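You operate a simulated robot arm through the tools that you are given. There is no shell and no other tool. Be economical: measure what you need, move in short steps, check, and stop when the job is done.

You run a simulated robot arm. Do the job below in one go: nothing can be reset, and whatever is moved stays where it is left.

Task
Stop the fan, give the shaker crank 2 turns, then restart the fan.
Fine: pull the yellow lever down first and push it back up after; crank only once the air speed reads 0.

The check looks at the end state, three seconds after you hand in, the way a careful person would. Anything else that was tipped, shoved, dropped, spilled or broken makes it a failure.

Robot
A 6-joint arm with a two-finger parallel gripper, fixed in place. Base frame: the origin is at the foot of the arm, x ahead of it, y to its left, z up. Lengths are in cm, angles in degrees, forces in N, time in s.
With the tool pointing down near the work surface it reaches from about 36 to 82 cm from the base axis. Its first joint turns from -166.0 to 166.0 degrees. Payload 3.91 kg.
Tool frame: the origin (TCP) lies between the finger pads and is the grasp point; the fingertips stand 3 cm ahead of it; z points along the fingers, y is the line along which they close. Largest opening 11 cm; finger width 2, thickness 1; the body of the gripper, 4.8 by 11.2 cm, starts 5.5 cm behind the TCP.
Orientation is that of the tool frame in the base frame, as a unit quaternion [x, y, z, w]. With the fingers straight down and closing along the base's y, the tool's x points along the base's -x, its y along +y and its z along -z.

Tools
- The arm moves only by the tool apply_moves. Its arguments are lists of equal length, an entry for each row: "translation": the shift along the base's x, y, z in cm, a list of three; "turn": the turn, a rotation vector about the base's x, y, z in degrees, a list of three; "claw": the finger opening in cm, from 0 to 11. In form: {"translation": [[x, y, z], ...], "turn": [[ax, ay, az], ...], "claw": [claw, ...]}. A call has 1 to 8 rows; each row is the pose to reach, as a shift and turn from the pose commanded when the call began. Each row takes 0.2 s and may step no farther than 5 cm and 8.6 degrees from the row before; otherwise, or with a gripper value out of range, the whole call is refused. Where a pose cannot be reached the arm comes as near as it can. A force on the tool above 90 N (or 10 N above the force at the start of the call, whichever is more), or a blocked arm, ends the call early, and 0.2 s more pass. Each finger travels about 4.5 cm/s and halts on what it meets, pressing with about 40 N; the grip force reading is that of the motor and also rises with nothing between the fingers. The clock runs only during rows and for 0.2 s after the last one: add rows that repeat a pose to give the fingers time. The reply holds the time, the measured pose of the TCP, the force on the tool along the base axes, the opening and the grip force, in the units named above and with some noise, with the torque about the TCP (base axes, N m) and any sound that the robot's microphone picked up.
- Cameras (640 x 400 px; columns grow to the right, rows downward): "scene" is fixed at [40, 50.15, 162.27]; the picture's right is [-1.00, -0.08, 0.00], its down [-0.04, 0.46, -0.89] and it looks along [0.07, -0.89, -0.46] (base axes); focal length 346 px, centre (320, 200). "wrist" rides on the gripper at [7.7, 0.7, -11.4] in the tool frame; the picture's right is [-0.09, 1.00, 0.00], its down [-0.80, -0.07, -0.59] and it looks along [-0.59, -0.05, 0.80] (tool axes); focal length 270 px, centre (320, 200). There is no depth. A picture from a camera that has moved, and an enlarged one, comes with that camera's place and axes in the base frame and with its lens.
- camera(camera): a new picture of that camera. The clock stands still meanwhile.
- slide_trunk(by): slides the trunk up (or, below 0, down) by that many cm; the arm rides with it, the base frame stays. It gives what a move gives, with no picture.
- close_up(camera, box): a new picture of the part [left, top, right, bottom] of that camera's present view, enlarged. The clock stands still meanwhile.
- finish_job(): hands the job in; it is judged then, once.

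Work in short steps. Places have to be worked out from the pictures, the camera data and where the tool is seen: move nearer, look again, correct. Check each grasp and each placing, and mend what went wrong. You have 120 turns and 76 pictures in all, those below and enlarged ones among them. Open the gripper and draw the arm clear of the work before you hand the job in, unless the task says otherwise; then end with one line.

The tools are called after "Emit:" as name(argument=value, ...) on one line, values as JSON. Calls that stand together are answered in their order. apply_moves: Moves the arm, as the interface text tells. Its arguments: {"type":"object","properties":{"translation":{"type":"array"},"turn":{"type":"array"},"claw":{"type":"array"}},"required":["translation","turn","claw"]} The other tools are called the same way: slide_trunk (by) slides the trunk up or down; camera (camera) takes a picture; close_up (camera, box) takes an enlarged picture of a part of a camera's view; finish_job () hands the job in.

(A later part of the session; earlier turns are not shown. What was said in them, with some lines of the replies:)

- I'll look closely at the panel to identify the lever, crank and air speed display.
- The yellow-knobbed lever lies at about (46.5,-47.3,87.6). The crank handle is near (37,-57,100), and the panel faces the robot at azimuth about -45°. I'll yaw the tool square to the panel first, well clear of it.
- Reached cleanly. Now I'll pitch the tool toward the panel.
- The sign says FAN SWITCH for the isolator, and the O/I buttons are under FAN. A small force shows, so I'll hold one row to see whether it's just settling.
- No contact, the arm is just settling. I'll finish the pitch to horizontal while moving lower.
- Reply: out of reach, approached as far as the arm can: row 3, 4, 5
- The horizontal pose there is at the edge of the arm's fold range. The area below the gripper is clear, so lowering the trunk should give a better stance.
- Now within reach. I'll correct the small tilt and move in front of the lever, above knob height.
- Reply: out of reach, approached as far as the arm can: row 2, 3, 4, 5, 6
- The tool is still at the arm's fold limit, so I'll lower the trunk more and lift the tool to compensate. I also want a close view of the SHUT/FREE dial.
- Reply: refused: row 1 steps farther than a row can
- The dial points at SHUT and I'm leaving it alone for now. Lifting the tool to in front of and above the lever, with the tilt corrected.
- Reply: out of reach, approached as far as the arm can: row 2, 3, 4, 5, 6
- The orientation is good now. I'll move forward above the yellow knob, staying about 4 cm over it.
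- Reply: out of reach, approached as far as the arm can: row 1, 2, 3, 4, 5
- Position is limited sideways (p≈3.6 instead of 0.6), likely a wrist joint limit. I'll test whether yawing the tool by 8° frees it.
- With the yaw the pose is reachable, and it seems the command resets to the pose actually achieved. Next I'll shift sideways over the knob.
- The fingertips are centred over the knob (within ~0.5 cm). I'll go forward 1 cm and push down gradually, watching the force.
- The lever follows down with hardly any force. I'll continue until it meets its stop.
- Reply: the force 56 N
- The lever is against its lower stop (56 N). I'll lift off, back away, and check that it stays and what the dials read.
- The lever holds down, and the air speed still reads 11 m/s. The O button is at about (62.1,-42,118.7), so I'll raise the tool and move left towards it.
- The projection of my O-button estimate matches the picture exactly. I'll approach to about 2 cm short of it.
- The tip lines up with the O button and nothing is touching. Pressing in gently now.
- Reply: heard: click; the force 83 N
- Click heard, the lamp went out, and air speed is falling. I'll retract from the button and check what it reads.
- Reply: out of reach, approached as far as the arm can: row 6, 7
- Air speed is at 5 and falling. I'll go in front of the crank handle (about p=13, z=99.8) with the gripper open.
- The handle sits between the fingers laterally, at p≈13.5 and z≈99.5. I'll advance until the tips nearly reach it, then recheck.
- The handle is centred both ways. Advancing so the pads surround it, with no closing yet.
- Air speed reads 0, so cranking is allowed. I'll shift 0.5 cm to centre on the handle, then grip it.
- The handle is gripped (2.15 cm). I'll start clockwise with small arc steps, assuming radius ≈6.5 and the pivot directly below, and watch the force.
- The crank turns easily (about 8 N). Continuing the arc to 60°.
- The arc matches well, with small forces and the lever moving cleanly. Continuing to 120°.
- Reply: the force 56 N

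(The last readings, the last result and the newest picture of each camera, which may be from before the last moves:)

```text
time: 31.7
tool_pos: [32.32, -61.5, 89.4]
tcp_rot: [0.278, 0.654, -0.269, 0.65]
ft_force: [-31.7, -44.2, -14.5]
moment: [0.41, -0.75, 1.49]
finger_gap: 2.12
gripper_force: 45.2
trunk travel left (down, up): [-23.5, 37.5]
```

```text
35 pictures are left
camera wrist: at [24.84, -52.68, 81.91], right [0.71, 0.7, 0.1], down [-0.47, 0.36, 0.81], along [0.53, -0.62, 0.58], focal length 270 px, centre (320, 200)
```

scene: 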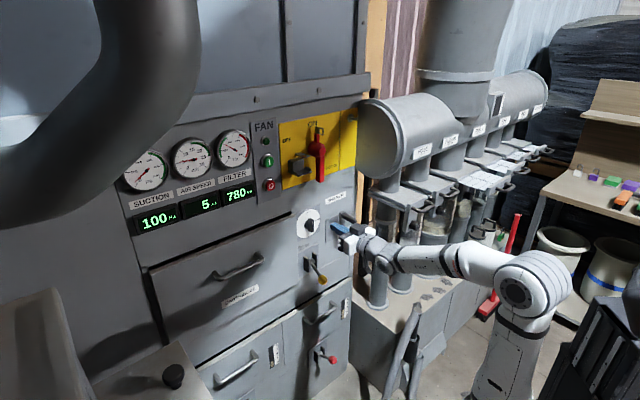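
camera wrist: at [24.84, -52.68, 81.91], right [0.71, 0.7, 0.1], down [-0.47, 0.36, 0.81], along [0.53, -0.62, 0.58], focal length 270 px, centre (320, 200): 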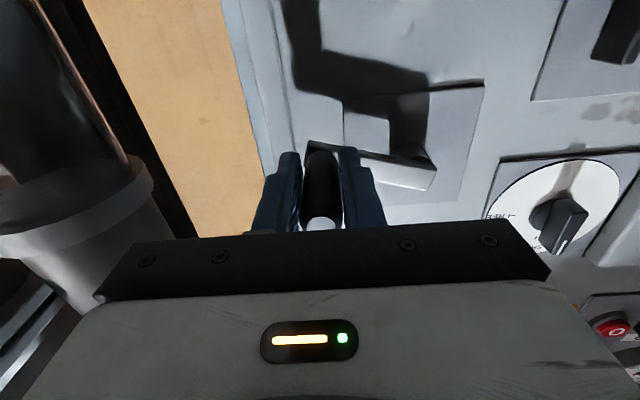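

The tool is being pulled outwards with 54 N. Fitting the visited points gives a larger circle: centre p≈13.6, z≈92.1, R≈7.6. I'll correct to that and continue to 150°.

Emit:
apply_moves(translation=[[-0.81, -0.81, -0.55], [-0.45, -0.45, -1.63], [0.4, 0.4, -3.2], [1.51, 1.51, -4.41]], turn=[[0, 0, 0], [0, 0, 0], [0, 0, 0], [0, 0, 0]], claw=[0, 0, 0, 0])

Emit:
camera(camera="wrist")

```text
time: 32.7
tool_pos: [34.58, -59.44, 84.68]
tcp_rot: [0.275, 0.658, -0.267, 0.649]
ft_force: [-19.8, -11.2, -43.1]
moment: [-0.25, -0.99, 0.39]
finger_gap: 0.02
gripper_force: 37.4
trunk travel left (down, up): [-23.5, 37.5]
```

```text
34 pictures are left
camera wrist: at [27.0, -50.81, 77.29], right [0.71, 0.7, 0.09], down [-0.46, 0.36, 0.81], along [0.54, -0.62, 0.58], focal length 270 px, centre (320, 200)
```

wrist: 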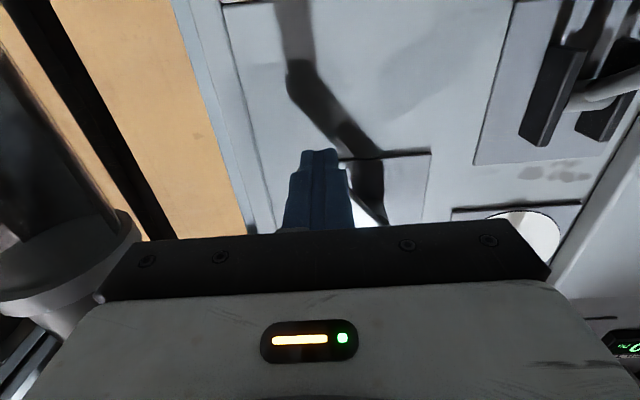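

The handle slipped out of the grip. I need to see where the crank now is.

Emit:
close_up(camera="scene", box=[290, 180, 450, 280])

```text
4.00 times, centred on (370, 230) of scene
camera zoom: at [40.0, 50.15, 162.27], right [-1.0, -0.08, 0.0], down [-0.04, 0.46, -0.89], along [0.07, -0.89, -0.46], focal length 1385 px, centre (120, 80)
```

zoom: 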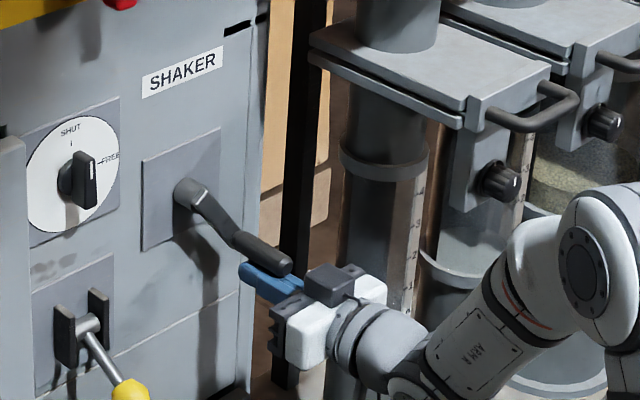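

The handle rests just above the closed fingers. I'll drop slightly and back straight out, then measure the crank with the wrist camera.

Emit:
apply_moves(translation=[[0, 0, -1], [-2, 2, -1], [-4, 4, -1], [-6, 6, -1], [-7.5, 7.5, -1]], turn=[[0, 0, 0], [0, 0, 0], [0, 0, 0], [0, 0, 0], [0, 0, 0]], claw=[0, 0, 0, 0, 0])

Emit:
camera(camera="wrist")

Emit:
close_up(camera="scene", box=[290, 180, 450, 280])

```text
time: 33.9
tool_pos: [27.06, -51.71, 84.32]
tcp_rot: [0.271, 0.653, -0.271, 0.653]
ft_force: [0.3, -0.3, 0.5]
moment: [-0.03, 0.04, 0.0]
finger_gap: 0.01
gripper_force: 37.4
trunk travel left (down, up): [-23.5, 37.5]
```

```text
32 pictures are left
camera wrist: at [19.51, -43.17, 76.74], right [0.7, 0.71, 0.09], down [-0.47, 0.37, 0.8], along [0.53, -0.6, 0.59], focal length 270 px, centre (320, 200)
```

wrist: 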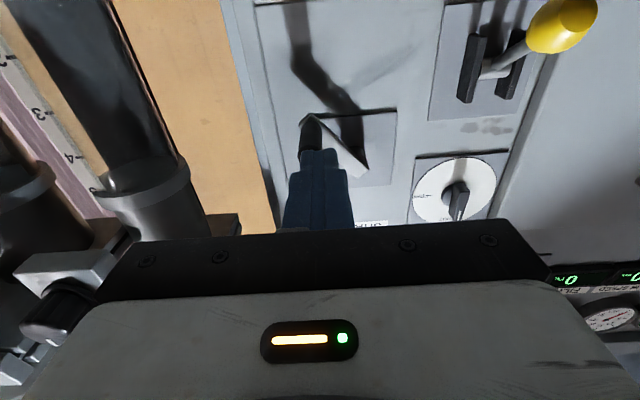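

```text
4.00 times, centred on (370, 230) of scene
camera zoom: at [40.0, 50.15, 162.27], right [-1.0, -0.08, 0.0], down [-0.04, 0.46, -0.89], along [0.07, -0.89, -0.46], focal length 1385 px, centre (120, 80)
```

zoom: 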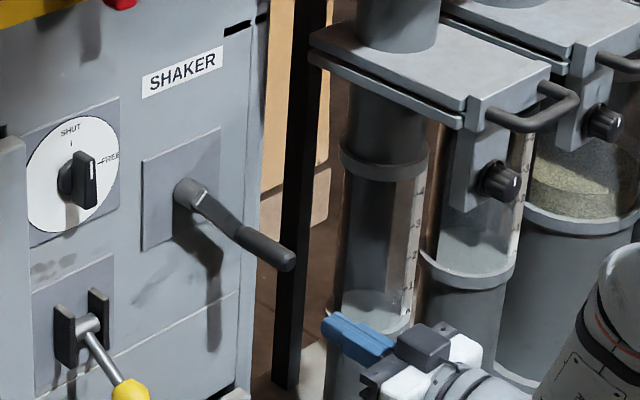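

The view is blocked by the fingers. I'll raise 5 cm and open wide to see the crank between them.

Emit:
apply_moves(translation=[[0, 0, 2.5], [0.3, 0.3, 5], [0.7, 0.7, 7]], turn=[[0, 0, 0], [0, 0, 0], [0, 0, 0]], claw=[4, 6, 6])

Emit:
close_up(camera="wrist", box=[200, 0, 520, 200])

```text
time: 34.7
tool_pos: [27.88, -51.06, 91.37]
tcp_rot: [0.271, 0.653, -0.271, 0.653]
ft_force: [0.1, -0.1, -1.1]
moment: [-0.01, 0.01, 0.02]
finger_gap: 6.0
gripper_force: 0.0
trunk travel left (down, up): [-23.5, 37.5]
```

```text
2.00 times, centred on (360, 100) of wrist
camera zoom: at [20.31, -42.38, 83.91], right [0.7, 0.7, 0.09], down [-0.47, 0.37, 0.8], along [0.53, -0.61, 0.59], focal length 541 px, centre (240, 400)
```

zoom: 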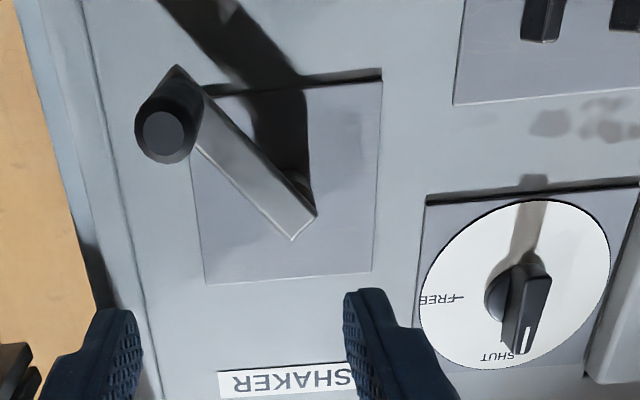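

The clear view gives a refined fit: pivot p≈14.1, z≈92.3, R≈6.7. The handle is now at p≈18.4, z≈87.1 (about 140°), and earlier I had gripped 0.7 cm too high. I'll line up for a regrasp.

Emit:
apply_moves(translation=[[0.5, -1.5, -2], [1.56, -4.38, -4.2], [1.56, -4.38, -4.2]], turn=[[0, 0, 0], [0, 0, 0], [0, 0, 0]], claw=[6, 6, 6])

Emit:
camera(camera="wrist")

```text
time: 35.5
tool_pos: [29.65, -55.64, 87.64]
tcp_rot: [0.271, 0.653, -0.271, 0.653]
ft_force: [0.4, 0.0, -0.5]
moment: [-0.02, 0.01, 0.04]
finger_gap: 6.02
gripper_force: 0.0
trunk travel left (down, up): [-23.5, 37.5]
```

```text
29 pictures are left
camera wrist: at [22.06, -46.93, 79.99], right [0.7, 0.7, 0.09], down [-0.47, 0.37, 0.8], along [0.53, -0.6, 0.59], focal length 270 px, centre (320, 200)
```

wrist: 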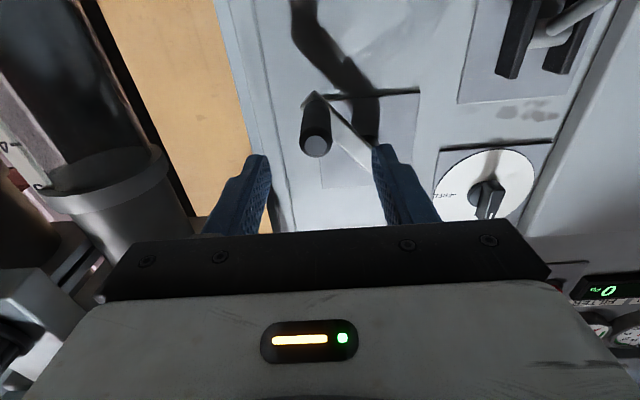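

The handle axis is at p≈18.35, z≈87.0. Moving forward 6.4 cm with a slight drop, then closing.

Emit:
apply_moves(translation=[[1.5, -1.5, -0.4], [3, -3, -0.4], [4.55, -4.55, -0.4], [4.55, -4.55, -0.4], [4.55, -4.55, -0.4], [4.55, -4.55, -0.4], [4.55, -4.55, -0.4]], turn=[[0, 0, 0], [0, 0, 0], [0, 0, 0], [0, 0, 0], [0, 0, 0], [0, 0, 0], [0, 0, 0]], claw=[6, 6, 6, 3, 1, 0, 0])

Emit:
camera(camera="wrist")

```text
time: 37.1
tool_pos: [33.83, -59.91, 87.08]
tcp_rot: [0.271, 0.654, -0.269, 0.653]
ft_force: [-5.8, -6.2, -4.1]
moment: [0.1, -0.4, 0.81]
finger_gap: 2.15
gripper_force: 45.0
trunk travel left (down, up): [-23.5, 37.5]
```

```text
28 pictures are left
camera wrist: at [26.35, -51.32, 79.37], right [0.7, 0.7, 0.09], down [-0.47, 0.37, 0.8], along [0.53, -0.61, 0.59], focal length 270 px, centre (320, 200)
```

wrist: 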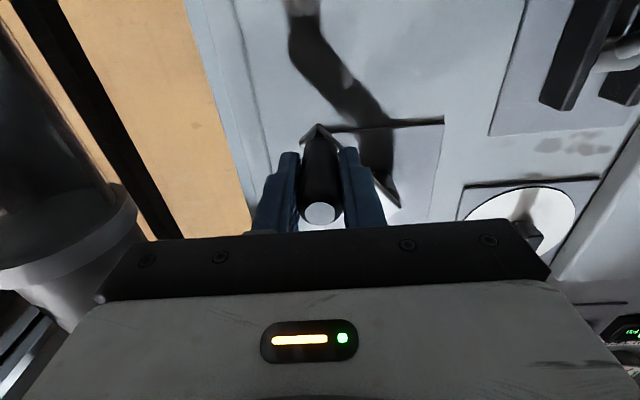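

Gripped on axis (2.15 cm). Continuing clockwise from 140° to 185°.

Emit:
apply_moves(translation=[[1.05, 1.05, -0.94], [2.23, 2.23, -1.47], [3.46, 3.46, -1.54]], turn=[[0, 0, 0], [0, 0, 0], [0, 0, 0]], claw=[0, 0, 0])

```text
time: 37.9
tool_pos: [37.31, -56.58, 85.54]
tcp_rot: [0.27, 0.654, -0.27, 0.653]
ft_force: [-8.1, 3.0, -3.9]
moment: [0.39, 0.12, -0.99]
finger_gap: 2.16
gripper_force: 45.5
trunk travel left (down, up): [-23.5, 37.5]
```

Forces are low and the position matches the fitted circle. On to 245°.

Emit:
apply_moves(translation=[[1.21, 1.21, 0.37], [2.3, 2.3, 1.18], [3.22, 3.22, 2.36], [3.88, 3.88, 3.84]], turn=[[0, 0, 0], [0, 0, 0], [0, 0, 0], [0, 0, 0]], claw=[0, 0, 0, 0])

```text
time: 38.9
tool_pos: [41.07, -52.77, 89.11]
tcp_rot: [0.272, 0.655, -0.27, 0.651]
ft_force: [-1.7, 2.2, -9.5]
moment: [0.39, -0.15, -0.82]
finger_gap: 2.15
gripper_force: 45.0
trunk travel left (down, up): [-23.5, 37.5]
```

Still clean. On to 320°.

Emit:
apply_moves(translation=[[0.37, 0.37, 1.67], [0.42, 0.42, 3.41], [0.16, 0.16, 5.12], [-0.41, -0.41, 6.67], [-1.24, -1.24, 7.96]], turn=[[0, 0, 0], [0, 0, 0], [0, 0, 0], [0, 0, 0], [0, 0, 0]], claw=[0, 0, 0, 0, 0])

Emit:
camera(camera="wrist")

```text
time: 40.1
tool_pos: [39.72, -54.04, 97.55]
tcp_rot: [0.271, 0.654, -0.271, 0.653]
ft_force: [0.7, -0.1, 0.5]
moment: [-0.01, -0.02, -0.06]
finger_gap: 0.01
gripper_force: 38.0
trunk travel left (down, up): [-23.5, 37.5]
```

```text
27 pictures are left
camera wrist: at [32.18, -45.38, 89.82], right [0.71, 0.7, 0.09], down [-0.47, 0.37, 0.8], along [0.53, -0.61, 0.59], focal length 270 px, centre (320, 200)
```

wrist: 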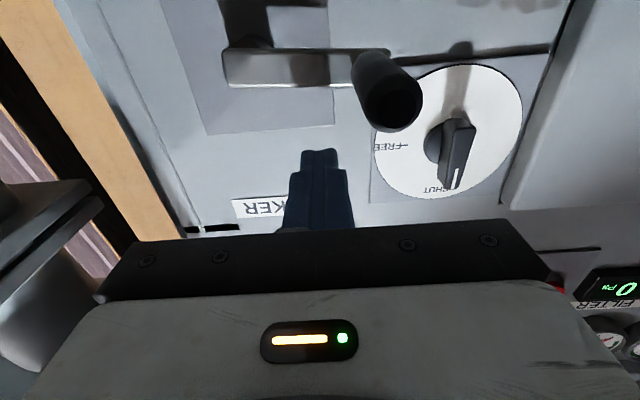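

The handle slipped out around 273°, in the vertical section where I was moving fast, so I'll go slower there. Backing out and realigning to the handle at p≈7.4, z≈92.7.

Emit:
apply_moves(translation=[[-2.2, 2.2, 0], [-4.45, 4.45, 0], [-3.5, 5.4, -2.5], [-2.53, 6.37, -4.9], [-2.53, 6.37, -4.9]], turn=[[0, 0, 0], [0, 0, 0], [0, 0, 0], [0, 0, 0], [0, 0, 0]], claw=[0, 2, 4, 6, 6])

Emit:
camera(camera="wrist")

```text
time: 41.3
tool_pos: [37.33, -47.54, 92.61]
tcp_rot: [0.271, 0.653, -0.272, 0.653]
ft_force: [-0.9, 0.1, 0.3]
moment: [-0.02, -0.02, -0.02]
finger_gap: 5.97
gripper_force: 0.1
trunk travel left (down, up): [-23.5, 37.5]
```

```text
26 pictures are left
camera wrist: at [29.79, -38.96, 84.97], right [0.7, 0.7, 0.09], down [-0.47, 0.37, 0.8], along [0.53, -0.61, 0.59], focal length 270 px, centre (320, 200)
```

wrist: 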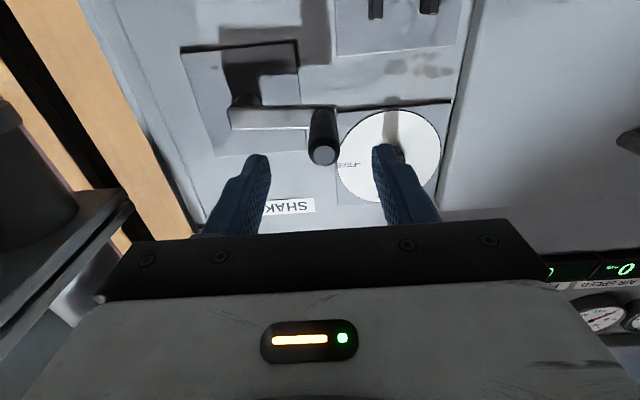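

The handle is at p≈7.1, z≈92.5, well centred. Moving forward and gripping.

Emit:
apply_moves(translation=[[1.5, -1.4, 0], [3.1, -2.9, 0], [4.7, -4.4, 0], [4.7, -4.4, 0], [4.7, -4.4, 0], [4.7, -4.4, 0], [4.7, -4.4, 0]], turn=[[0, 0, 0], [0, 0, 0], [0, 0, 0], [0, 0, 0], [0, 0, 0], [0, 0, 0], [0, 0, 0]], claw=[6, 6, 6, 3, 1, 0, 0])

```text
time: 42.9
tool_pos: [42.2, -52.08, 92.33]
tcp_rot: [0.273, 0.653, -0.271, 0.653]
ft_force: [-11.0, -17.9, -1.2]
moment: [-0.07, 0.1, 1.22]
finger_gap: 2.18
gripper_force: 45.0
trunk travel left (down, up): [-23.5, 37.5]
```

Gripped again, with a slight radial preload that I'll relieve. Turning slowly, 4° per row, to 303°.

Emit:
apply_moves(translation=[[-0.3, -0.3, 0.33], [-0.34, -0.34, 0.8], [-0.4, -0.4, 1.27], [-0.49, -0.49, 1.71], [-0.6, -0.6, 2.15], [-0.73, -0.73, 2.58], [-0.88, -0.88, 3.0], [-1.05, -1.05, 3.4]], turn=[[0, 0, 0], [0, 0, 0], [0, 0, 0], [0, 0, 0], [0, 0, 0], [0, 0, 0], [0, 0, 0], [0, 0, 0]], claw=[0, 0, 0, 0, 0, 0, 0, 0])

Emit:
camera(camera="wrist")

```text
time: 44.7
tool_pos: [41.46, -52.78, 96.15]
tcp_rot: [0.267, 0.653, -0.272, 0.655]
ft_force: [26.1, 20.4, 10.5]
moment: [0.91, 0.49, -1.58]
finger_gap: 2.21
gripper_force: 45.1
trunk travel left (down, up): [-23.5, 37.5]
```

```text
25 pictures are left
camera wrist: at [33.91, -44.24, 88.41], right [0.7, 0.71, 0.08], down [-0.47, 0.37, 0.8], along [0.53, -0.6, 0.6], focal length 270 px, centre (320, 200)
```

wrist: 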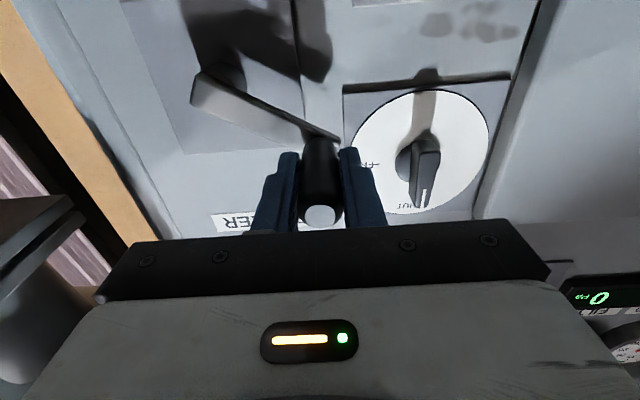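

The handle is slipping vertically in the pads, so gripping is unreliable on the sides. I'll switch to pushing the handle with closed fingers trailing it around the circle. First I'll release, back out and close.

Emit:
apply_moves(translation=[[0, 0, 0], [0, 0, 0], [-2.2, 2.2, 0], [-4.5, 4.5, 0], [-4.2, 4.8, -1.5], [-3.8, 5.2, -3]], turn=[[0, 0, 0], [0, 0, 0], [0, 0, 0], [0, 0, 0], [0, 0, 0], [0, 0, 0]], claw=[4, 6, 6, 6, 3, 0])

Emit:
camera(camera="wrist")

```text
time: 46.1
tool_pos: [37.25, -47.82, 92.69]
tcp_rot: [0.27, 0.653, -0.271, 0.653]
ft_force: [0.1, 0.4, 0.1]
moment: [0.0, 0.0, 0.0]
finger_gap: 0.81
gripper_force: 0.1
trunk travel left (down, up): [-23.5, 37.5]
```

```text
24 pictures are left
camera wrist: at [29.68, -39.14, 85.09], right [0.7, 0.7, 0.09], down [-0.47, 0.37, 0.8], along [0.53, -0.61, 0.59], focal length 270 px, centre (320, 200)
```

wrist: 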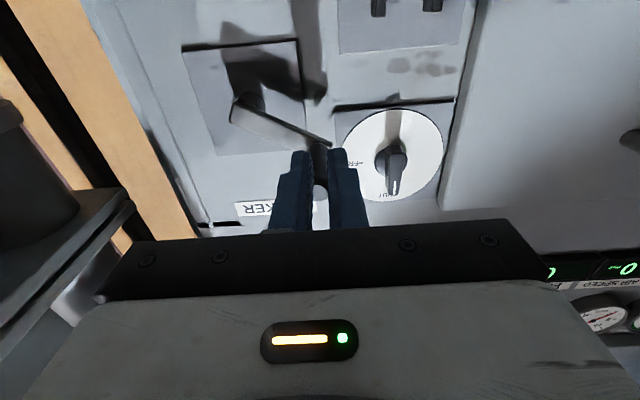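

The handle is at about 295° (p≈7.6, z≈95.3). I'll slide in with closed fingers about 3.7 cm under it.

Emit:
apply_moves(translation=[[0, 0, -1.2], [1.5, -1.5, -1.2], [3, -3, -1.2], [4.4, -4.4, -1.2]], turn=[[0, 0, 0], [0, 0, 0], [0, 0, 0], [0, 0, 0]], claw=[0, 0, 0, 0])

```text
time: 47.1
tool_pos: [41.7, -52.14, 91.79]
tcp_rot: [0.271, 0.653, -0.27, 0.653]
ft_force: [-0.3, 0.9, -0.2]
moment: [0.02, -0.01, 0.03]
finger_gap: 0.0
gripper_force: 38.2
trunk travel left (down, up): [-23.5, 37.5]
```

In position with no contact. I'll push along the circle, finger from 265° to 315°.

Emit:
apply_moves(translation=[[0, 0, 1.16], [-0.14, -0.14, 2.31], [-0.42, -0.42, 3.41], [-0.83, -0.83, 4.42], [-1.36, -1.36, 5.32]], turn=[[0, 0, 0], [0, 0, 0], [0, 0, 0], [0, 0, 0], [0, 0, 0]], claw=[0, 0, 0, 0, 0])

Emit:
camera(camera="wrist")

Emit:
close_up(camera="scene", box=[290, 180, 450, 280])

```text
time: 48.3
tool_pos: [40.15, -54.07, 96.58]
tcp_rot: [0.275, 0.655, -0.27, 0.65]
ft_force: [-14.2, -3.6, -29.7]
moment: [-0.08, -0.67, 0.09]
finger_gap: 0.01
gripper_force: 38.0
trunk travel left (down, up): [-23.5, 37.5]
```

```text
23 pictures are left
camera wrist: at [32.64, -45.22, 88.99], right [0.71, 0.7, 0.09], down [-0.47, 0.36, 0.81], along [0.53, -0.61, 0.58], focal length 270 px, centre (320, 200)
```

wrist: 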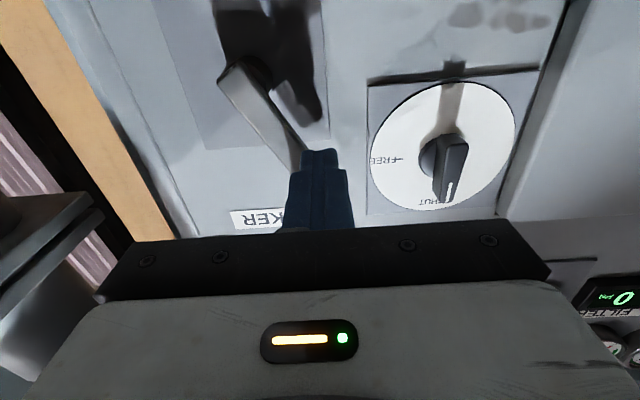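

```text
4.00 times, centred on (370, 230) of scene
camera zoom: at [40.0, 50.15, 162.27], right [-1.0, -0.08, 0.0], down [-0.04, 0.46, -0.89], along [0.07, -0.89, -0.46], focal length 1385 px, centre (120, 80)
```

zoom: 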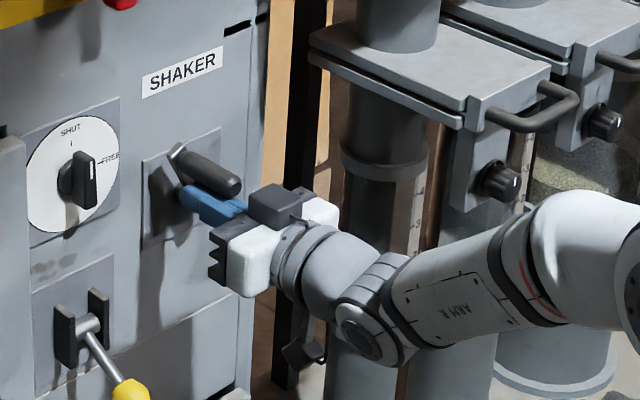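

The pushing works. Continuing with the finger up to 5°.

Emit:
apply_moves(translation=[[-0.64, -0.64, 0.75], [-1.35, -1.35, 1.33], [-2.13, -2.13, 1.73], [-2.94, -2.94, 1.93], [-3.76, -3.76, 1.93]], turn=[[0, 0, 0], [0, 0, 0], [0, 0, 0], [0, 0, 0], [0, 0, 0]], claw=[0, 0, 0, 0, 0])

Emit:
camera(camera="wrist")

```text
time: 49.5
tool_pos: [37.13, -57.18, 97.22]
tcp_rot: [0.276, 0.663, -0.264, 0.644]
ft_force: [3.8, 30.2, -71.5]
moment: [-0.64, -1.67, -0.71]
finger_gap: 0.0
gripper_force: 37.7
trunk travel left (down, up): [-23.5, 37.5]
```

```text
21 pictures are left
camera wrist: at [29.34, -48.36, 89.88], right [0.71, 0.7, 0.09], down [-0.46, 0.35, 0.82], along [0.54, -0.62, 0.57], focal length 270 px, centre (320, 200)
```

wrist: 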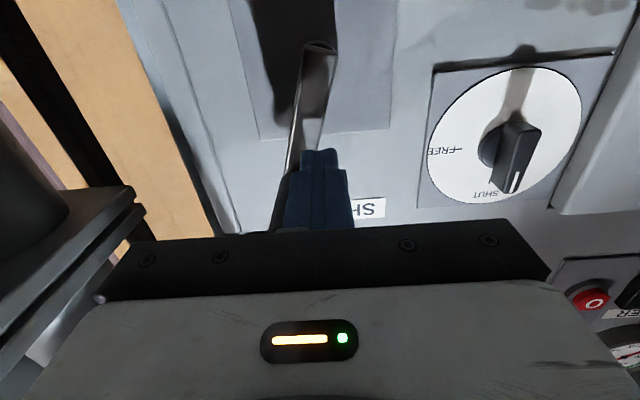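

The finger has wedged under the handle (72 N up). I'll drop, move left and rise behind the handle's left side, then push right from outside.

Emit:
apply_moves(translation=[[0.35, 0.35, -2], [1.2, 1.2, -2.2], [1.98, 1.98, -2], [2.1, 2.1, 0], [2.1, 2.1, 0.6]], turn=[[0, 0, 0], [0, 0, 0], [0, 0, 0], [0, 0, 0], [0, 0, 0]], claw=[0, 0, 0, 0, 0])

Emit:
camera(camera="wrist")

Emit:
close_up(camera="scene", box=[290, 180, 450, 280])

```text
time: 50.7
tool_pos: [38.61, -55.21, 99.63]
tcp_rot: [0.27, 0.653, -0.271, 0.654]
ft_force: [-0.2, 0.7, -0.3]
moment: [-0.03, 0.02, 0.0]
finger_gap: 0.02
gripper_force: 37.4
trunk travel left (down, up): [-23.5, 37.5]
```

```text
20 pictures are left
camera wrist: at [31.1, -46.64, 91.99], right [0.7, 0.7, 0.09], down [-0.47, 0.37, 0.8], along [0.53, -0.6, 0.59], focal length 270 px, centre (320, 200)
```

wrist: 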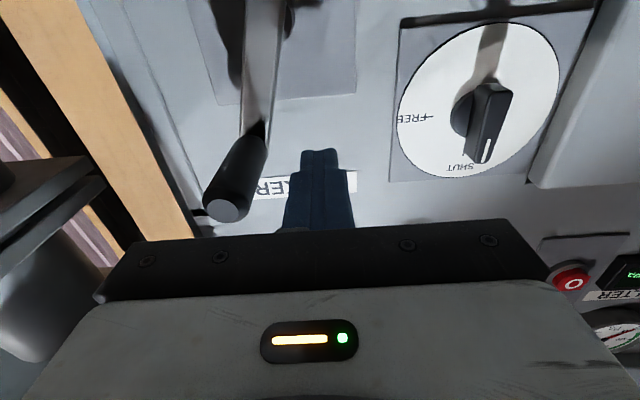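

```text
4.00 times, centred on (370, 230) of scene
camera zoom: at [40.0, 50.15, 162.27], right [-1.0, -0.08, 0.0], down [-0.04, 0.46, -0.89], along [0.07, -0.89, -0.46], focal length 1385 px, centre (120, 80)
```

zoom: 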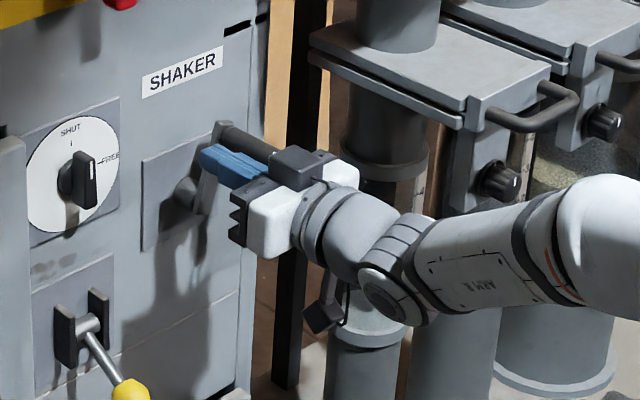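

The handle is at about 10° on its second turn, with my finger on its left. Pushing right along a slightly larger radius.

Emit:
apply_moves(translation=[[-0.81, -0.81, -0.1], [-1.69, -1.69, 0], [-2.57, -2.57, -0.1], [-3.43, -3.43, -0.43], [-4.24, -4.24, -0.96], [-4.96, -4.96, -1.68]], turn=[[0, 0, 0], [0, 0, 0], [0, 0, 0], [0, 0, 0], [0, 0, 0], [0, 0, 0]], claw=[0, 0, 0, 0, 0, 0])

Emit:
camera(camera="wrist")

```text
time: 52.1
tool_pos: [33.68, -60.44, 97.79]
tcp_rot: [0.27, 0.653, -0.271, 0.653]
ft_force: [0.1, -0.9, 0.1]
moment: [0.02, 0.02, 0.04]
finger_gap: 0.0
gripper_force: 37.3
trunk travel left (down, up): [-23.5, 37.5]
```

```text
18 pictures are left
camera wrist: at [26.06, -51.83, 90.23], right [0.7, 0.7, 0.09], down [-0.47, 0.37, 0.8], along [0.53, -0.61, 0.59], focal length 270 px, centre (320, 200)
```

wrist: 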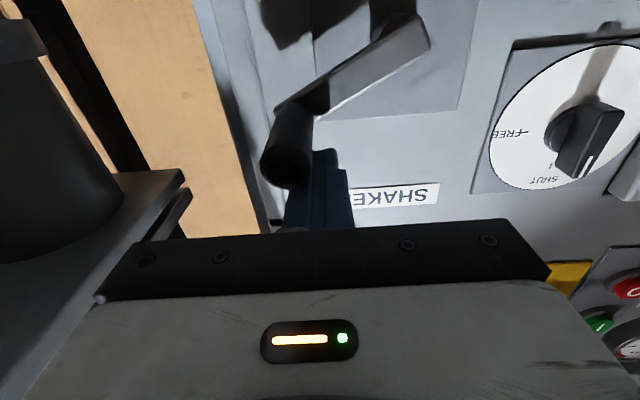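

Handle at about 63°, pushed cleanly. Continuing with the finger from 40° to 110°.

Emit:
apply_moves(translation=[[-0.63, -0.63, -0.89], [-1.14, -1.14, -1.92], [-1.51, -1.51, -3.06], [-1.64, -1.64, -4.27], [-1.68, -1.68, -5.52], [-1.64, -1.64, -6.77], [-1.51, -1.51, -7.98]], turn=[[0, 0, 0], [0, 0, 0], [0, 0, 0], [0, 0, 0], [0, 0, 0], [0, 0, 0], [0, 0, 0]], claw=[0, 0, 0, 0, 0, 0, 0])

Emit:
camera(camera="wrist")

```text
time: 53.7
tool_pos: [32.23, -61.79, 89.63]
tcp_rot: [0.271, 0.653, -0.27, 0.653]
ft_force: [-0.7, -0.8, 1.1]
moment: [-0.02, -0.04, -0.02]
finger_gap: 0.01
gripper_force: 37.4
trunk travel left (down, up): [-23.5, 37.5]
```

```text
17 pictures are left
camera wrist: at [24.66, -53.15, 82.01], right [0.7, 0.7, 0.09], down [-0.47, 0.37, 0.8], along [0.53, -0.61, 0.59], focal length 270 px, centre (320, 200)
```

wrist: 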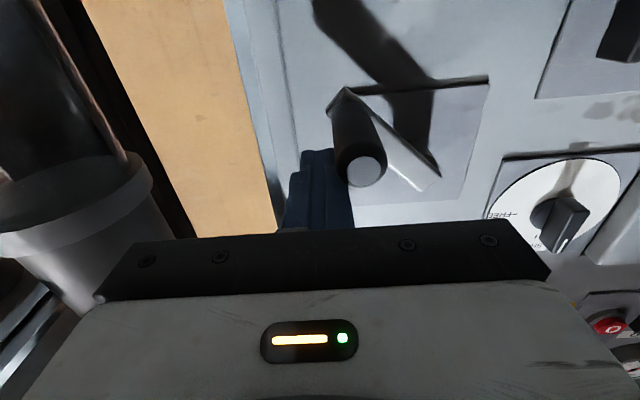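

Handle at about 135°, still clean. Finger on to 180°.

Emit:
apply_moves(translation=[[0.37, 0.37, -1.14], [0.88, 0.88, -2.17], [1.51, 1.51, -3.06], [2.24, 2.24, -3.78], [3.05, 3.05, -4.31], [3.9, 3.9, -4.63], [4.79, 4.79, -4.74]], turn=[[0, 0, 0], [0, 0, 0], [0, 0, 0], [0, 0, 0], [0, 0, 0], [0, 0, 0], [0, 0, 0]], claw=[0, 0, 0, 0, 0, 0, 0])

Emit:
camera(camera="wrist")

```text
time: 55.3
tool_pos: [36.9, -56.89, 84.89]
tcp_rot: [0.271, 0.653, -0.271, 0.653]
ft_force: [-2.2, -2.1, 0.9]
moment: [0.01, -0.03, 0.02]
finger_gap: 0.0
gripper_force: 37.9
trunk travel left (down, up): [-23.5, 37.5]
```

```text
16 pictures are left
camera wrist: at [29.37, -48.32, 77.3], right [0.7, 0.7, 0.09], down [-0.47, 0.37, 0.8], along [0.53, -0.61, 0.59], focal length 270 px, centre (320, 200)
```

wrist: 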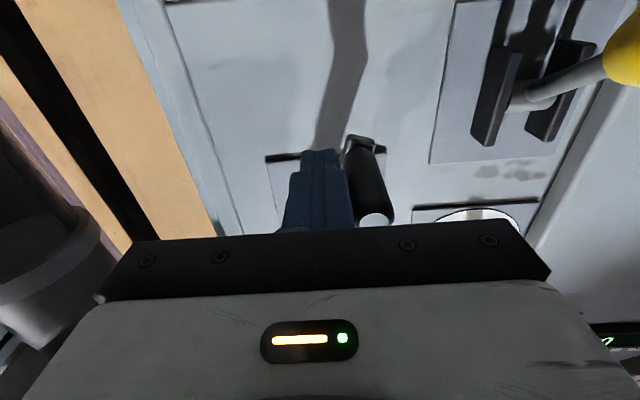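

Handle at about 200°. Finger on to 250°.

Emit:
apply_moves(translation=[[0.88, 0.88, 0.11], [1.74, 1.74, 0.43], [2.55, 2.55, 0.96], [3.27, 3.27, 1.68], [3.9, 3.9, 2.57], [4.41, 4.41, 3.6], [4.79, 4.79, 4.74]], turn=[[0, 0, 0], [0, 0, 0], [0, 0, 0], [0, 0, 0], [0, 0, 0], [0, 0, 0], [0, 0, 0]], claw=[0, 0, 0, 0, 0, 0, 0])

Emit:
camera(camera="wrist")

```text
time: 56.9
tool_pos: [41.8, -51.94, 89.66]
tcp_rot: [0.27, 0.653, -0.271, 0.653]
ft_force: [-0.7, 0.1, -4.0]
moment: [-0.01, -0.04, 0.03]
finger_gap: 0.0
gripper_force: 37.5
trunk travel left (down, up): [-23.5, 37.5]
```

```text
15 pictures are left
camera wrist: at [34.32, -43.39, 82.11], right [0.7, 0.7, 0.09], down [-0.47, 0.37, 0.8], along [0.53, -0.61, 0.59], focal length 270 px, centre (320, 200)
```

wrist: 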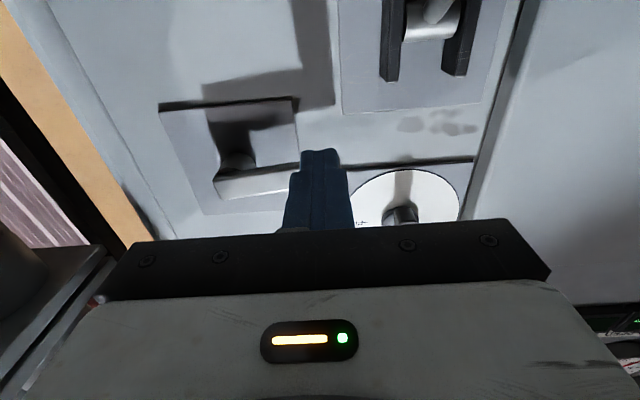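

Handle at about 270°, directly above the finger. Finger on to 310°.

Emit:
apply_moves(translation=[[0.23, 0.23, 1.21], [0.3, 0.3, 2.46], [0.23, 0.23, 3.71], [0, 0, 4.92], [-0.37, -0.37, 6.06], [-0.88, -0.88, 7.09]], turn=[[0, 0, 0], [0, 0, 0], [0, 0, 0], [0, 0, 0], [0, 0, 0], [0, 0, 0]], claw=[0, 0, 0, 0, 0, 0])

Emit:
camera(camera="wrist")

```text
time: 58.3
tool_pos: [40.96, -53.1, 97.16]
tcp_rot: [0.269, 0.652, -0.272, 0.655]
ft_force: [1.1, 1.6, -1.5]
moment: [-0.03, 0.03, -0.03]
finger_gap: 0.0
gripper_force: 37.8
trunk travel left (down, up): [-23.5, 37.5]
```

```text
14 pictures are left
camera wrist: at [33.43, -44.47, 89.38], right [0.7, 0.71, 0.09], down [-0.47, 0.37, 0.8], along [0.53, -0.6, 0.6], focal length 270 px, centre (320, 200)
```

wrist: 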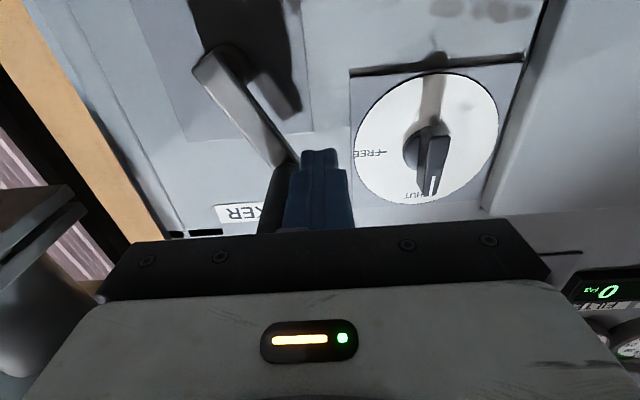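

Handle at about 328°. One last short push, finger to 340°, should bring the handle to the top (two turns).

Emit:
apply_moves(translation=[[-0.63, -0.63, 0.89], [-1.36, -1.36, 1.61], [-2.16, -2.16, 2.14]], turn=[[0, 0, 0], [0, 0, 0], [0, 0, 0]], claw=[0, 0, 0])

Emit:
camera(camera="wrist")

```text
time: 59.1
tool_pos: [38.74, -55.08, 98.98]
tcp_rot: [0.27, 0.654, -0.27, 0.653]
ft_force: [0.4, 1.7, -0.9]
moment: [-0.01, -0.03, -0.05]
finger_gap: 0.01
gripper_force: 37.2
trunk travel left (down, up): [-23.5, 37.5]
```

```text
13 pictures are left
camera wrist: at [31.29, -46.6, 91.32], right [0.7, 0.7, 0.09], down [-0.47, 0.37, 0.8], along [0.53, -0.6, 0.59], focal length 270 px, centre (320, 200)
```

wrist: 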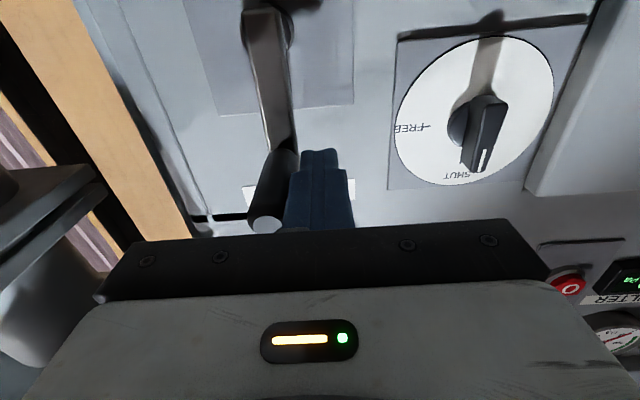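

The handle tip is back at its starting spot (p 13.7 vs 13.8, same height), so exactly two turns are done. I'll back off from the crank and come down to below the yellow lever's level.

Emit:
apply_moves(translation=[[0.5, 0.5, 0], [-1.7, 2.7, 0], [-4.2, 5.2, 0], [-5.5, 6.5, -1], [-5.3, 6.7, -5.5], [-5, 7, -10], [-4.7, 7.3, -14.5], [-4.4, 7.6, -19]], turn=[[0, 0, 0], [0, 0, 0], [0, 0, 0], [0, 0, 0], [0, 0, 2], [0, 0, 4], [0, 0, 6], [0, 0, 8]], claw=[0, 0, 0, 0, 0, 0, 0, 0])

```text
time: 60.9
tool_pos: [34.71, -47.48, 79.81]
tcp_rot: [0.224, 0.67, -0.225, 0.671]
ft_force: [0.5, 0.0, 1.0]
moment: [0.03, 0.0, -0.01]
finger_gap: 0.0
gripper_force: 37.5
trunk travel left (down, up): [-23.5, 37.5]
```

Now sideways to in front of and below the knob.

Emit:
apply_moves(translation=[[2, 2, -3], [4, 4, -5.8], [5.8, 5.8, -5.8], [5.8, 5.8, -5.8]], turn=[[0, 0, 0], [0, 0, 0], [0, 0, 0], [0, 0, 0]], claw=[0, 0, 0, 0])

Emit:
camera(camera="wrist")

Emit:
camera(camera="scene")

```text
time: 61.9
tool_pos: [40.24, -44.03, 76.76]
tcp_rot: [0.234, 0.671, -0.205, 0.673]
ft_force: [1.0, 0.0, 0.8]
moment: [-0.03, -0.01, 0.0]
finger_gap: 0.02
gripper_force: 37.6
out of reach, approached as far as the arm can: row 1, 2, 3, 4
trunk travel left (down, up): [-23.5, 37.5]
```

```text
12 pictures are left
camera wrist: at [31.53, -36.38, 69.39], right [0.59, 0.8, 0.13], down [-0.53, 0.26, 0.8], along [0.61, -0.54, 0.58], focal length 270 px, centre (320, 200)
```

wrist: 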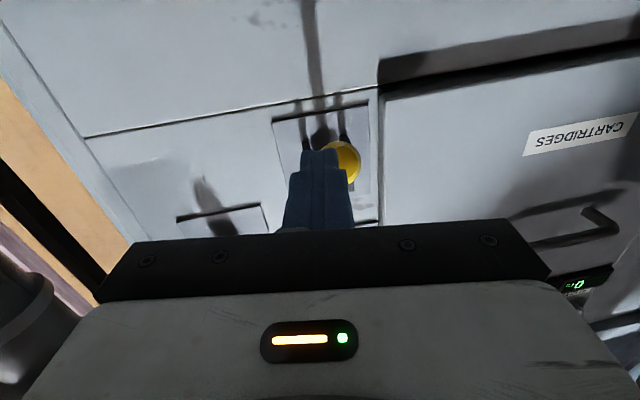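

```text
11 pictures are left
```

scene: 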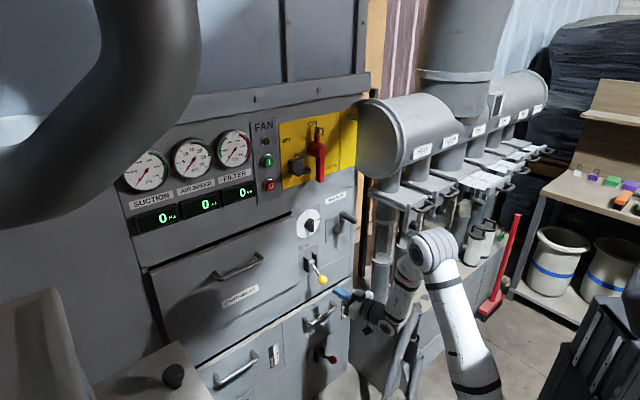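

Low and close, the arm is at its fold limit. Pitching the fingers 15° down should free it, so I'll do that and shift sideways before going under the knob.

Emit:
apply_moves(translation=[[0, 0, -0.5], [0.7, 0.7, -1], [1.35, 1.35, -1.2], [1.35, 1.35, -1.2]], turn=[[4.8, 6.4, 0], [9, 12, 0], [9, 12, 0], [9, 12, 0]], claw=[0, 0, 0, 0])

Emit:
close_up(camera="scene", box=[280, 240, 420, 340])

```text
time: 62.9
tool_pos: [41.65, -42.9, 75.7]
tcp_rot: [0.251, 0.753, -0.192, 0.577]
ft_force: [0.0, 0.1, -0.3]
moment: [-0.02, -0.03, 0.04]
finger_gap: 0.0
gripper_force: 37.7
trunk travel left (down, up): [-23.5, 37.5]
```

```text
4.00 times, centred on (350, 290) of scene
camera zoom: at [40.0, 50.15, 162.27], right [-1.0, -0.08, 0.0], down [-0.04, 0.46, -0.89], along [0.07, -0.89, -0.46], focal length 1385 px, centre (200, -160)
```

zoom: 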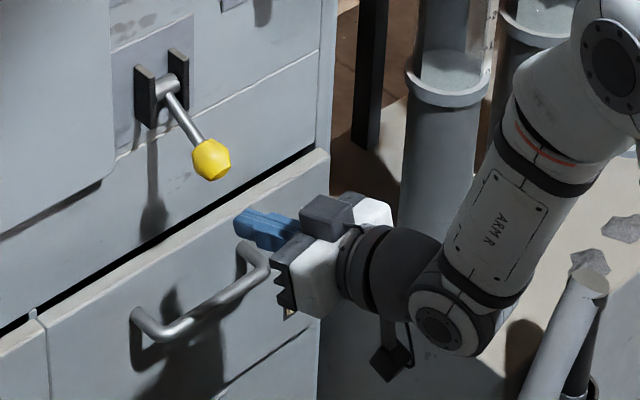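

In reach now. Going forward under the knob.

Emit:
apply_moves(translation=[[1.5, -1.5, 0], [3, -3, 0], [4.1, -4.1, 0], [4.1, -4.1, 0]], turn=[[0, 0, 0], [0, 0, 0], [0, 0, 0], [0, 0, 0]], claw=[0, 0, 0, 0])

Emit:
close_up(camera="scene", box=[280, 230, 420, 330])

```text
time: 63.9
tool_pos: [45.79, -46.73, 75.89]
tcp_rot: [0.251, 0.753, -0.193, 0.577]
ft_force: [0.7, 0.3, 0.4]
moment: [0.02, 0.0, 0.0]
finger_gap: 0.0
gripper_force: 37.3
trunk travel left (down, up): [-23.5, 37.5]
```

```text
4.00 times, centred on (350, 280) of scene
camera zoom: at [40.0, 50.15, 162.27], right [-1.0, -0.08, 0.0], down [-0.04, 0.46, -0.89], along [0.07, -0.89, -0.46], focal length 1385 px, centre (200, -120)
```

zoom: 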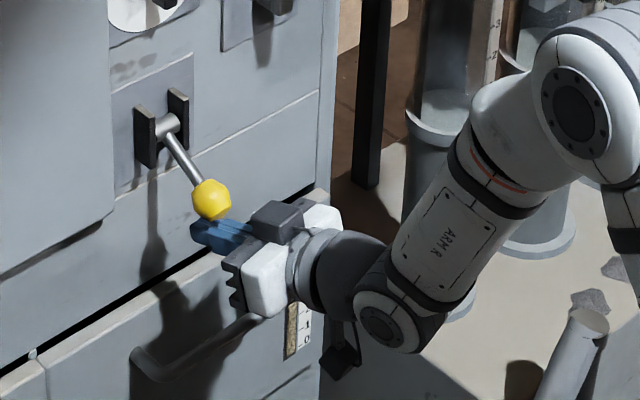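

The fingers are under the knob. Raising it steadily.

Emit:
apply_moves(translation=[[0, 0, 1.4], [0, 0, 2.8], [0, 0, 4.2], [0, 0, 5.6], [0, 0, 7], [0, 0, 8.2]], turn=[[0, 0, 0], [0, 0, 0], [0, 0, 0], [0, 0, 0], [0, 0, 0], [0, 0, 0]], claw=[0, 0, 0, 0, 0, 0])

Emit:
close_up(camera="scene", box=[280, 210, 420, 310])

```text
time: 65.3
tool_pos: [45.76, -46.88, 83.85]
tcp_rot: [0.251, 0.752, -0.193, 0.578]
ft_force: [-0.5, -0.4, -1.7]
moment: [0.0, -0.04, -0.02]
finger_gap: 0.0
gripper_force: 37.6
trunk travel left (down, up): [-23.5, 37.5]
```

```text
4.00 times, centred on (350, 260) of scene
camera zoom: at [40.0, 50.15, 162.27], right [-1.0, -0.08, 0.0], down [-0.04, 0.46, -0.89], along [0.07, -0.89, -0.46], focal length 1385 px, centre (200, -40)
```

zoom: 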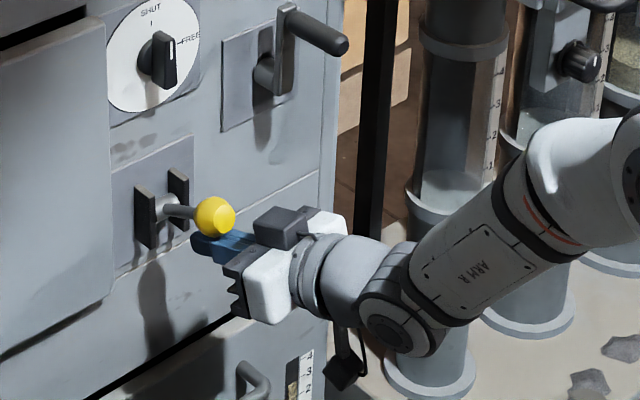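

The lever is almost up: the knob is about 1 cm below its original place. Pushing on to the upper stop.

Emit:
apply_moves(translation=[[0, 0, 0.6], [0, 0, 1.2], [0, 0, 1.8], [0, 0, 2.3]], turn=[[0, 0, 0], [0, 0, 0], [0, 0, 0], [0, 0, 0]], claw=[0, 0, 0, 0])

```text
time: 66.3
tool_pos: [45.83, -47.0, 84.74]
tcp_rot: [0.256, 0.761, -0.188, 0.566]
ft_force: [-7.9, 7.1, -64.8]
moment: [-0.12, 0.26, 0.05]
finger_gap: 0.02
gripper_force: 37.4
trunk travel left (down, up): [-23.5, 37.5]
```

The lever is at its upper stop (65 N). Releasing downward, backing out, then rising in front of the panel.

Emit:
apply_moves(translation=[[0, 0, -3], [0, 0, -4.5], [-2.5, 2.5, -4.5], [-5, 5, -4.5], [-5.2, 5.4, 0], [-4.7, 6, 4.5], [-4.2, 6.5, 9], [-3.5, 7.2, 13.5]], turn=[[0, 0, 0], [0, 0, 0], [0, 0, 0], [0, 0, 0], [-4.5, -6, 0], [-9, -12, 0], [-9, -12, 0], [-9, -12, 0]], claw=[0, 0, 0, 0, 0, 0, 0, 0])

Emit:
close_up(camera="scene", box=[230, 110, 430, 290])

```text
time: 68.1
tool_pos: [42.25, -39.52, 99.68]
tcp_rot: [0.224, 0.671, -0.224, 0.671]
ft_force: [-0.1, -0.7, -0.2]
moment: [-0.04, -0.02, 0.0]
finger_gap: 0.0
gripper_force: 37.9
trunk travel left (down, up): [-23.5, 37.5]
```

```text
2.22 times, centred on (330, 200) of scene
camera zoom: at [40.0, 50.15, 162.27], right [-1.0, -0.08, 0.0], down [-0.04, 0.46, -0.89], along [0.07, -0.89, -0.46], focal length 769 px, centre (298, 200)
```

zoom: 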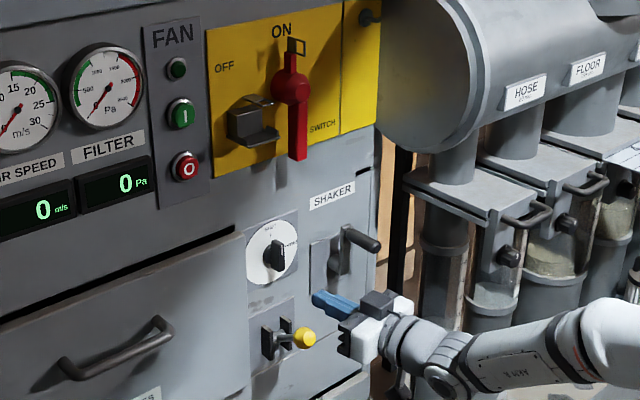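

The lever is back at its original raised position. Now up to the green I button's approach point.

Emit:
apply_moves(translation=[[0.8, 0.7, 4], [1.6, 1.4, 8], [2.4, 2.1, 12], [3.2, 2.8, 16], [4, 3.5, 20], [4.8, 4.2, 24], [5.35, 4.8, 26.6], [5.35, 4.8, 26.6]], turn=[[0, 0, 0], [0, 0, 2], [0, 0, 4], [0, 0, 6], [0, 0, 8], [0, 0, 8], [0, 0, 8], [0, 0, 8]], claw=[0, 0, 0, 0, 0, 0, 0, 0])

Emit:
camera(camera="wrist")

```text
time: 69.9
tool_pos: [47.73, -34.96, 126.61]
tcp_rot: [0.178, 0.684, -0.178, 0.685]
ft_force: [0.6, -0.3, -0.5]
moment: [0.01, 0.03, 0.0]
finger_gap: 0.0
gripper_force: 37.9
trunk travel left (down, up): [-23.5, 37.5]
```

```text
6 pictures are left
camera wrist: at [38.22, -28.93, 118.95], right [0.48, 0.87, 0.09], down [-0.55, 0.23, 0.8], along [0.68, -0.44, 0.59], focal length 270 px, centre (320, 200)
```

wrist: 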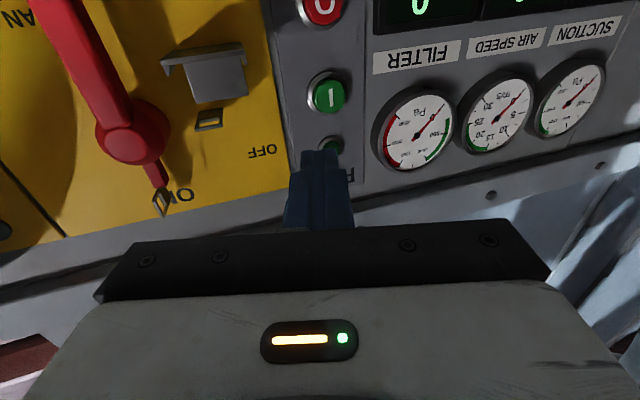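

My I-button estimate projects right onto the picture. Approaching and pressing.

Emit:
apply_moves(translation=[[2.7, -1.35, 0], [5.3, -2.7, 0], [7.9, -4, 0], [9.8, -5, 0], [10.8, -5.5, 0], [11.6, -5.9, 0], [12.3, -6.3, 0], [12.9, -6.7, 0]], turn=[[0, 0, 0], [0, 0, 0], [0, 0, 0], [0, 0, 0], [0, 0, 0], [0, 0, 0], [0, 0, 0], [0, 0, 0]], claw=[0, 0, 0, 0, 0, 0, 0, 0])

```text
time: 71.6
tool_pos: [59.32, -41.03, 126.75]
tcp_rot: [0.176, 0.685, -0.176, 0.684]
ft_force: [-54.8, 37.4, -20.7]
moment: [0.48, 0.61, -0.2]
finger_gap: 0.0
gripper_force: 37.7
trunk travel left (down, up): [-23.5, 37.5]
heard: click
stopped in row 8: the force on the tool passed its limit at 103 N (the readings are from after the stop); the commanded pose is now the measured one
```

Click heard. Now retracting along the approach line and checking that the fan is running.

Emit:
apply_moves(translation=[[-2.6, 1.4, 0], [-5.3, 2.7, 0], [-8, 4, 0], [-10.7, 5.5, 0], [-13.5, 7.5, 0], [-15, 9, 0]], turn=[[0, 0, 0], [0, 0, 0], [0, 0, 0], [0, 0, 0], [0, 0, 0], [0, 0, 0]], claw=[0, 0, 0, 2, 4, 5])

Emit:
camera(camera="scene")

```text
time: 73.0
tool_pos: [45.12, -32.47, 126.25]
tcp_rot: [0.175, 0.688, -0.175, 0.682]
ft_force: [0.2, -1.3, 0.1]
moment: [0.02, 0.03, -0.03]
finger_gap: 5.03
gripper_force: 0.2
trunk travel left (down, up): [-23.5, 37.5]
```

```text
5 pictures are left
```

scene: 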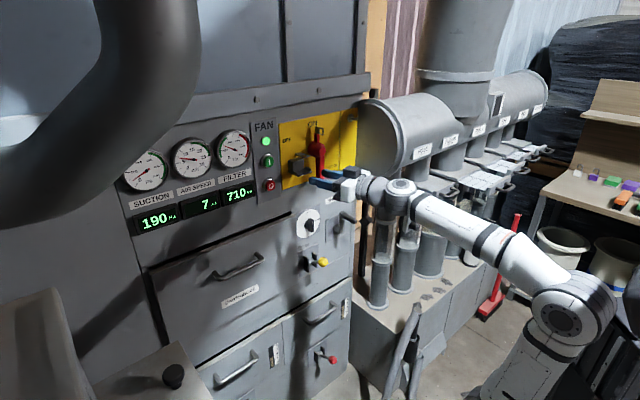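

The fan is running and air speed is rising. I'll draw back a bit more and check the final readings.

Emit:
apply_moves(translation=[[-1, 1, 0], [-2, 2, 0], [-2, 2, 0], [-2, 2, 0], [-2, 2, 0], [-2, 2, 0], [-2, 2, 0], [-2, 2, 0]], turn=[[0, 0, 0], [0, 0, 0], [0, 0, 0], [0, 0, 0], [0, 0, 0], [0, 0, 0], [0, 0, 0], [0, 0, 0]], claw=[5, 5, 5, 5, 5, 5, 5, 5])

Emit:
close_up(camera="scene", box=[110, 110, 400, 290])

```text
time: 74.8
tool_pos: [43.42, -30.44, 126.11]
tcp_rot: [0.176, 0.687, -0.175, 0.683]
ft_force: [0.1, -0.6, 0.8]
moment: [0.01, -0.01, -0.04]
finger_gap: 5.02
gripper_force: 0.1
trunk travel left (down, up): [-23.5, 37.5]
```

```text
2.21 times, centred on (255, 200) of scene
camera zoom: at [40.0, 50.15, 162.27], right [-1.0, -0.08, 0.0], down [-0.04, 0.46, -0.89], along [0.07, -0.89, -0.46], focal length 764 px, centre (463, 200)
```

zoom: 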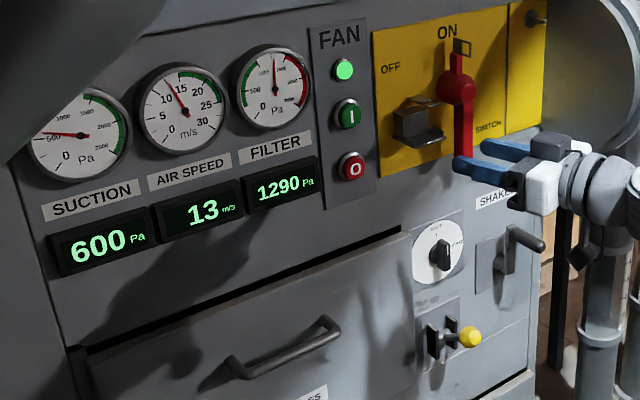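

The fan is running with its lamp lit and air speed at 13 m/s. The lever is up, the crank handle is upright after two turns, and the arm is clear.

Emit:
finish_job()

```text
The job is handed in.
```

I pulled the yellow lever down, stopped the fan, turned the crank two full turns clockwise at 0 m/s air speed, pushed the lever back up, and restarted the fan, which last read 13 m/s.
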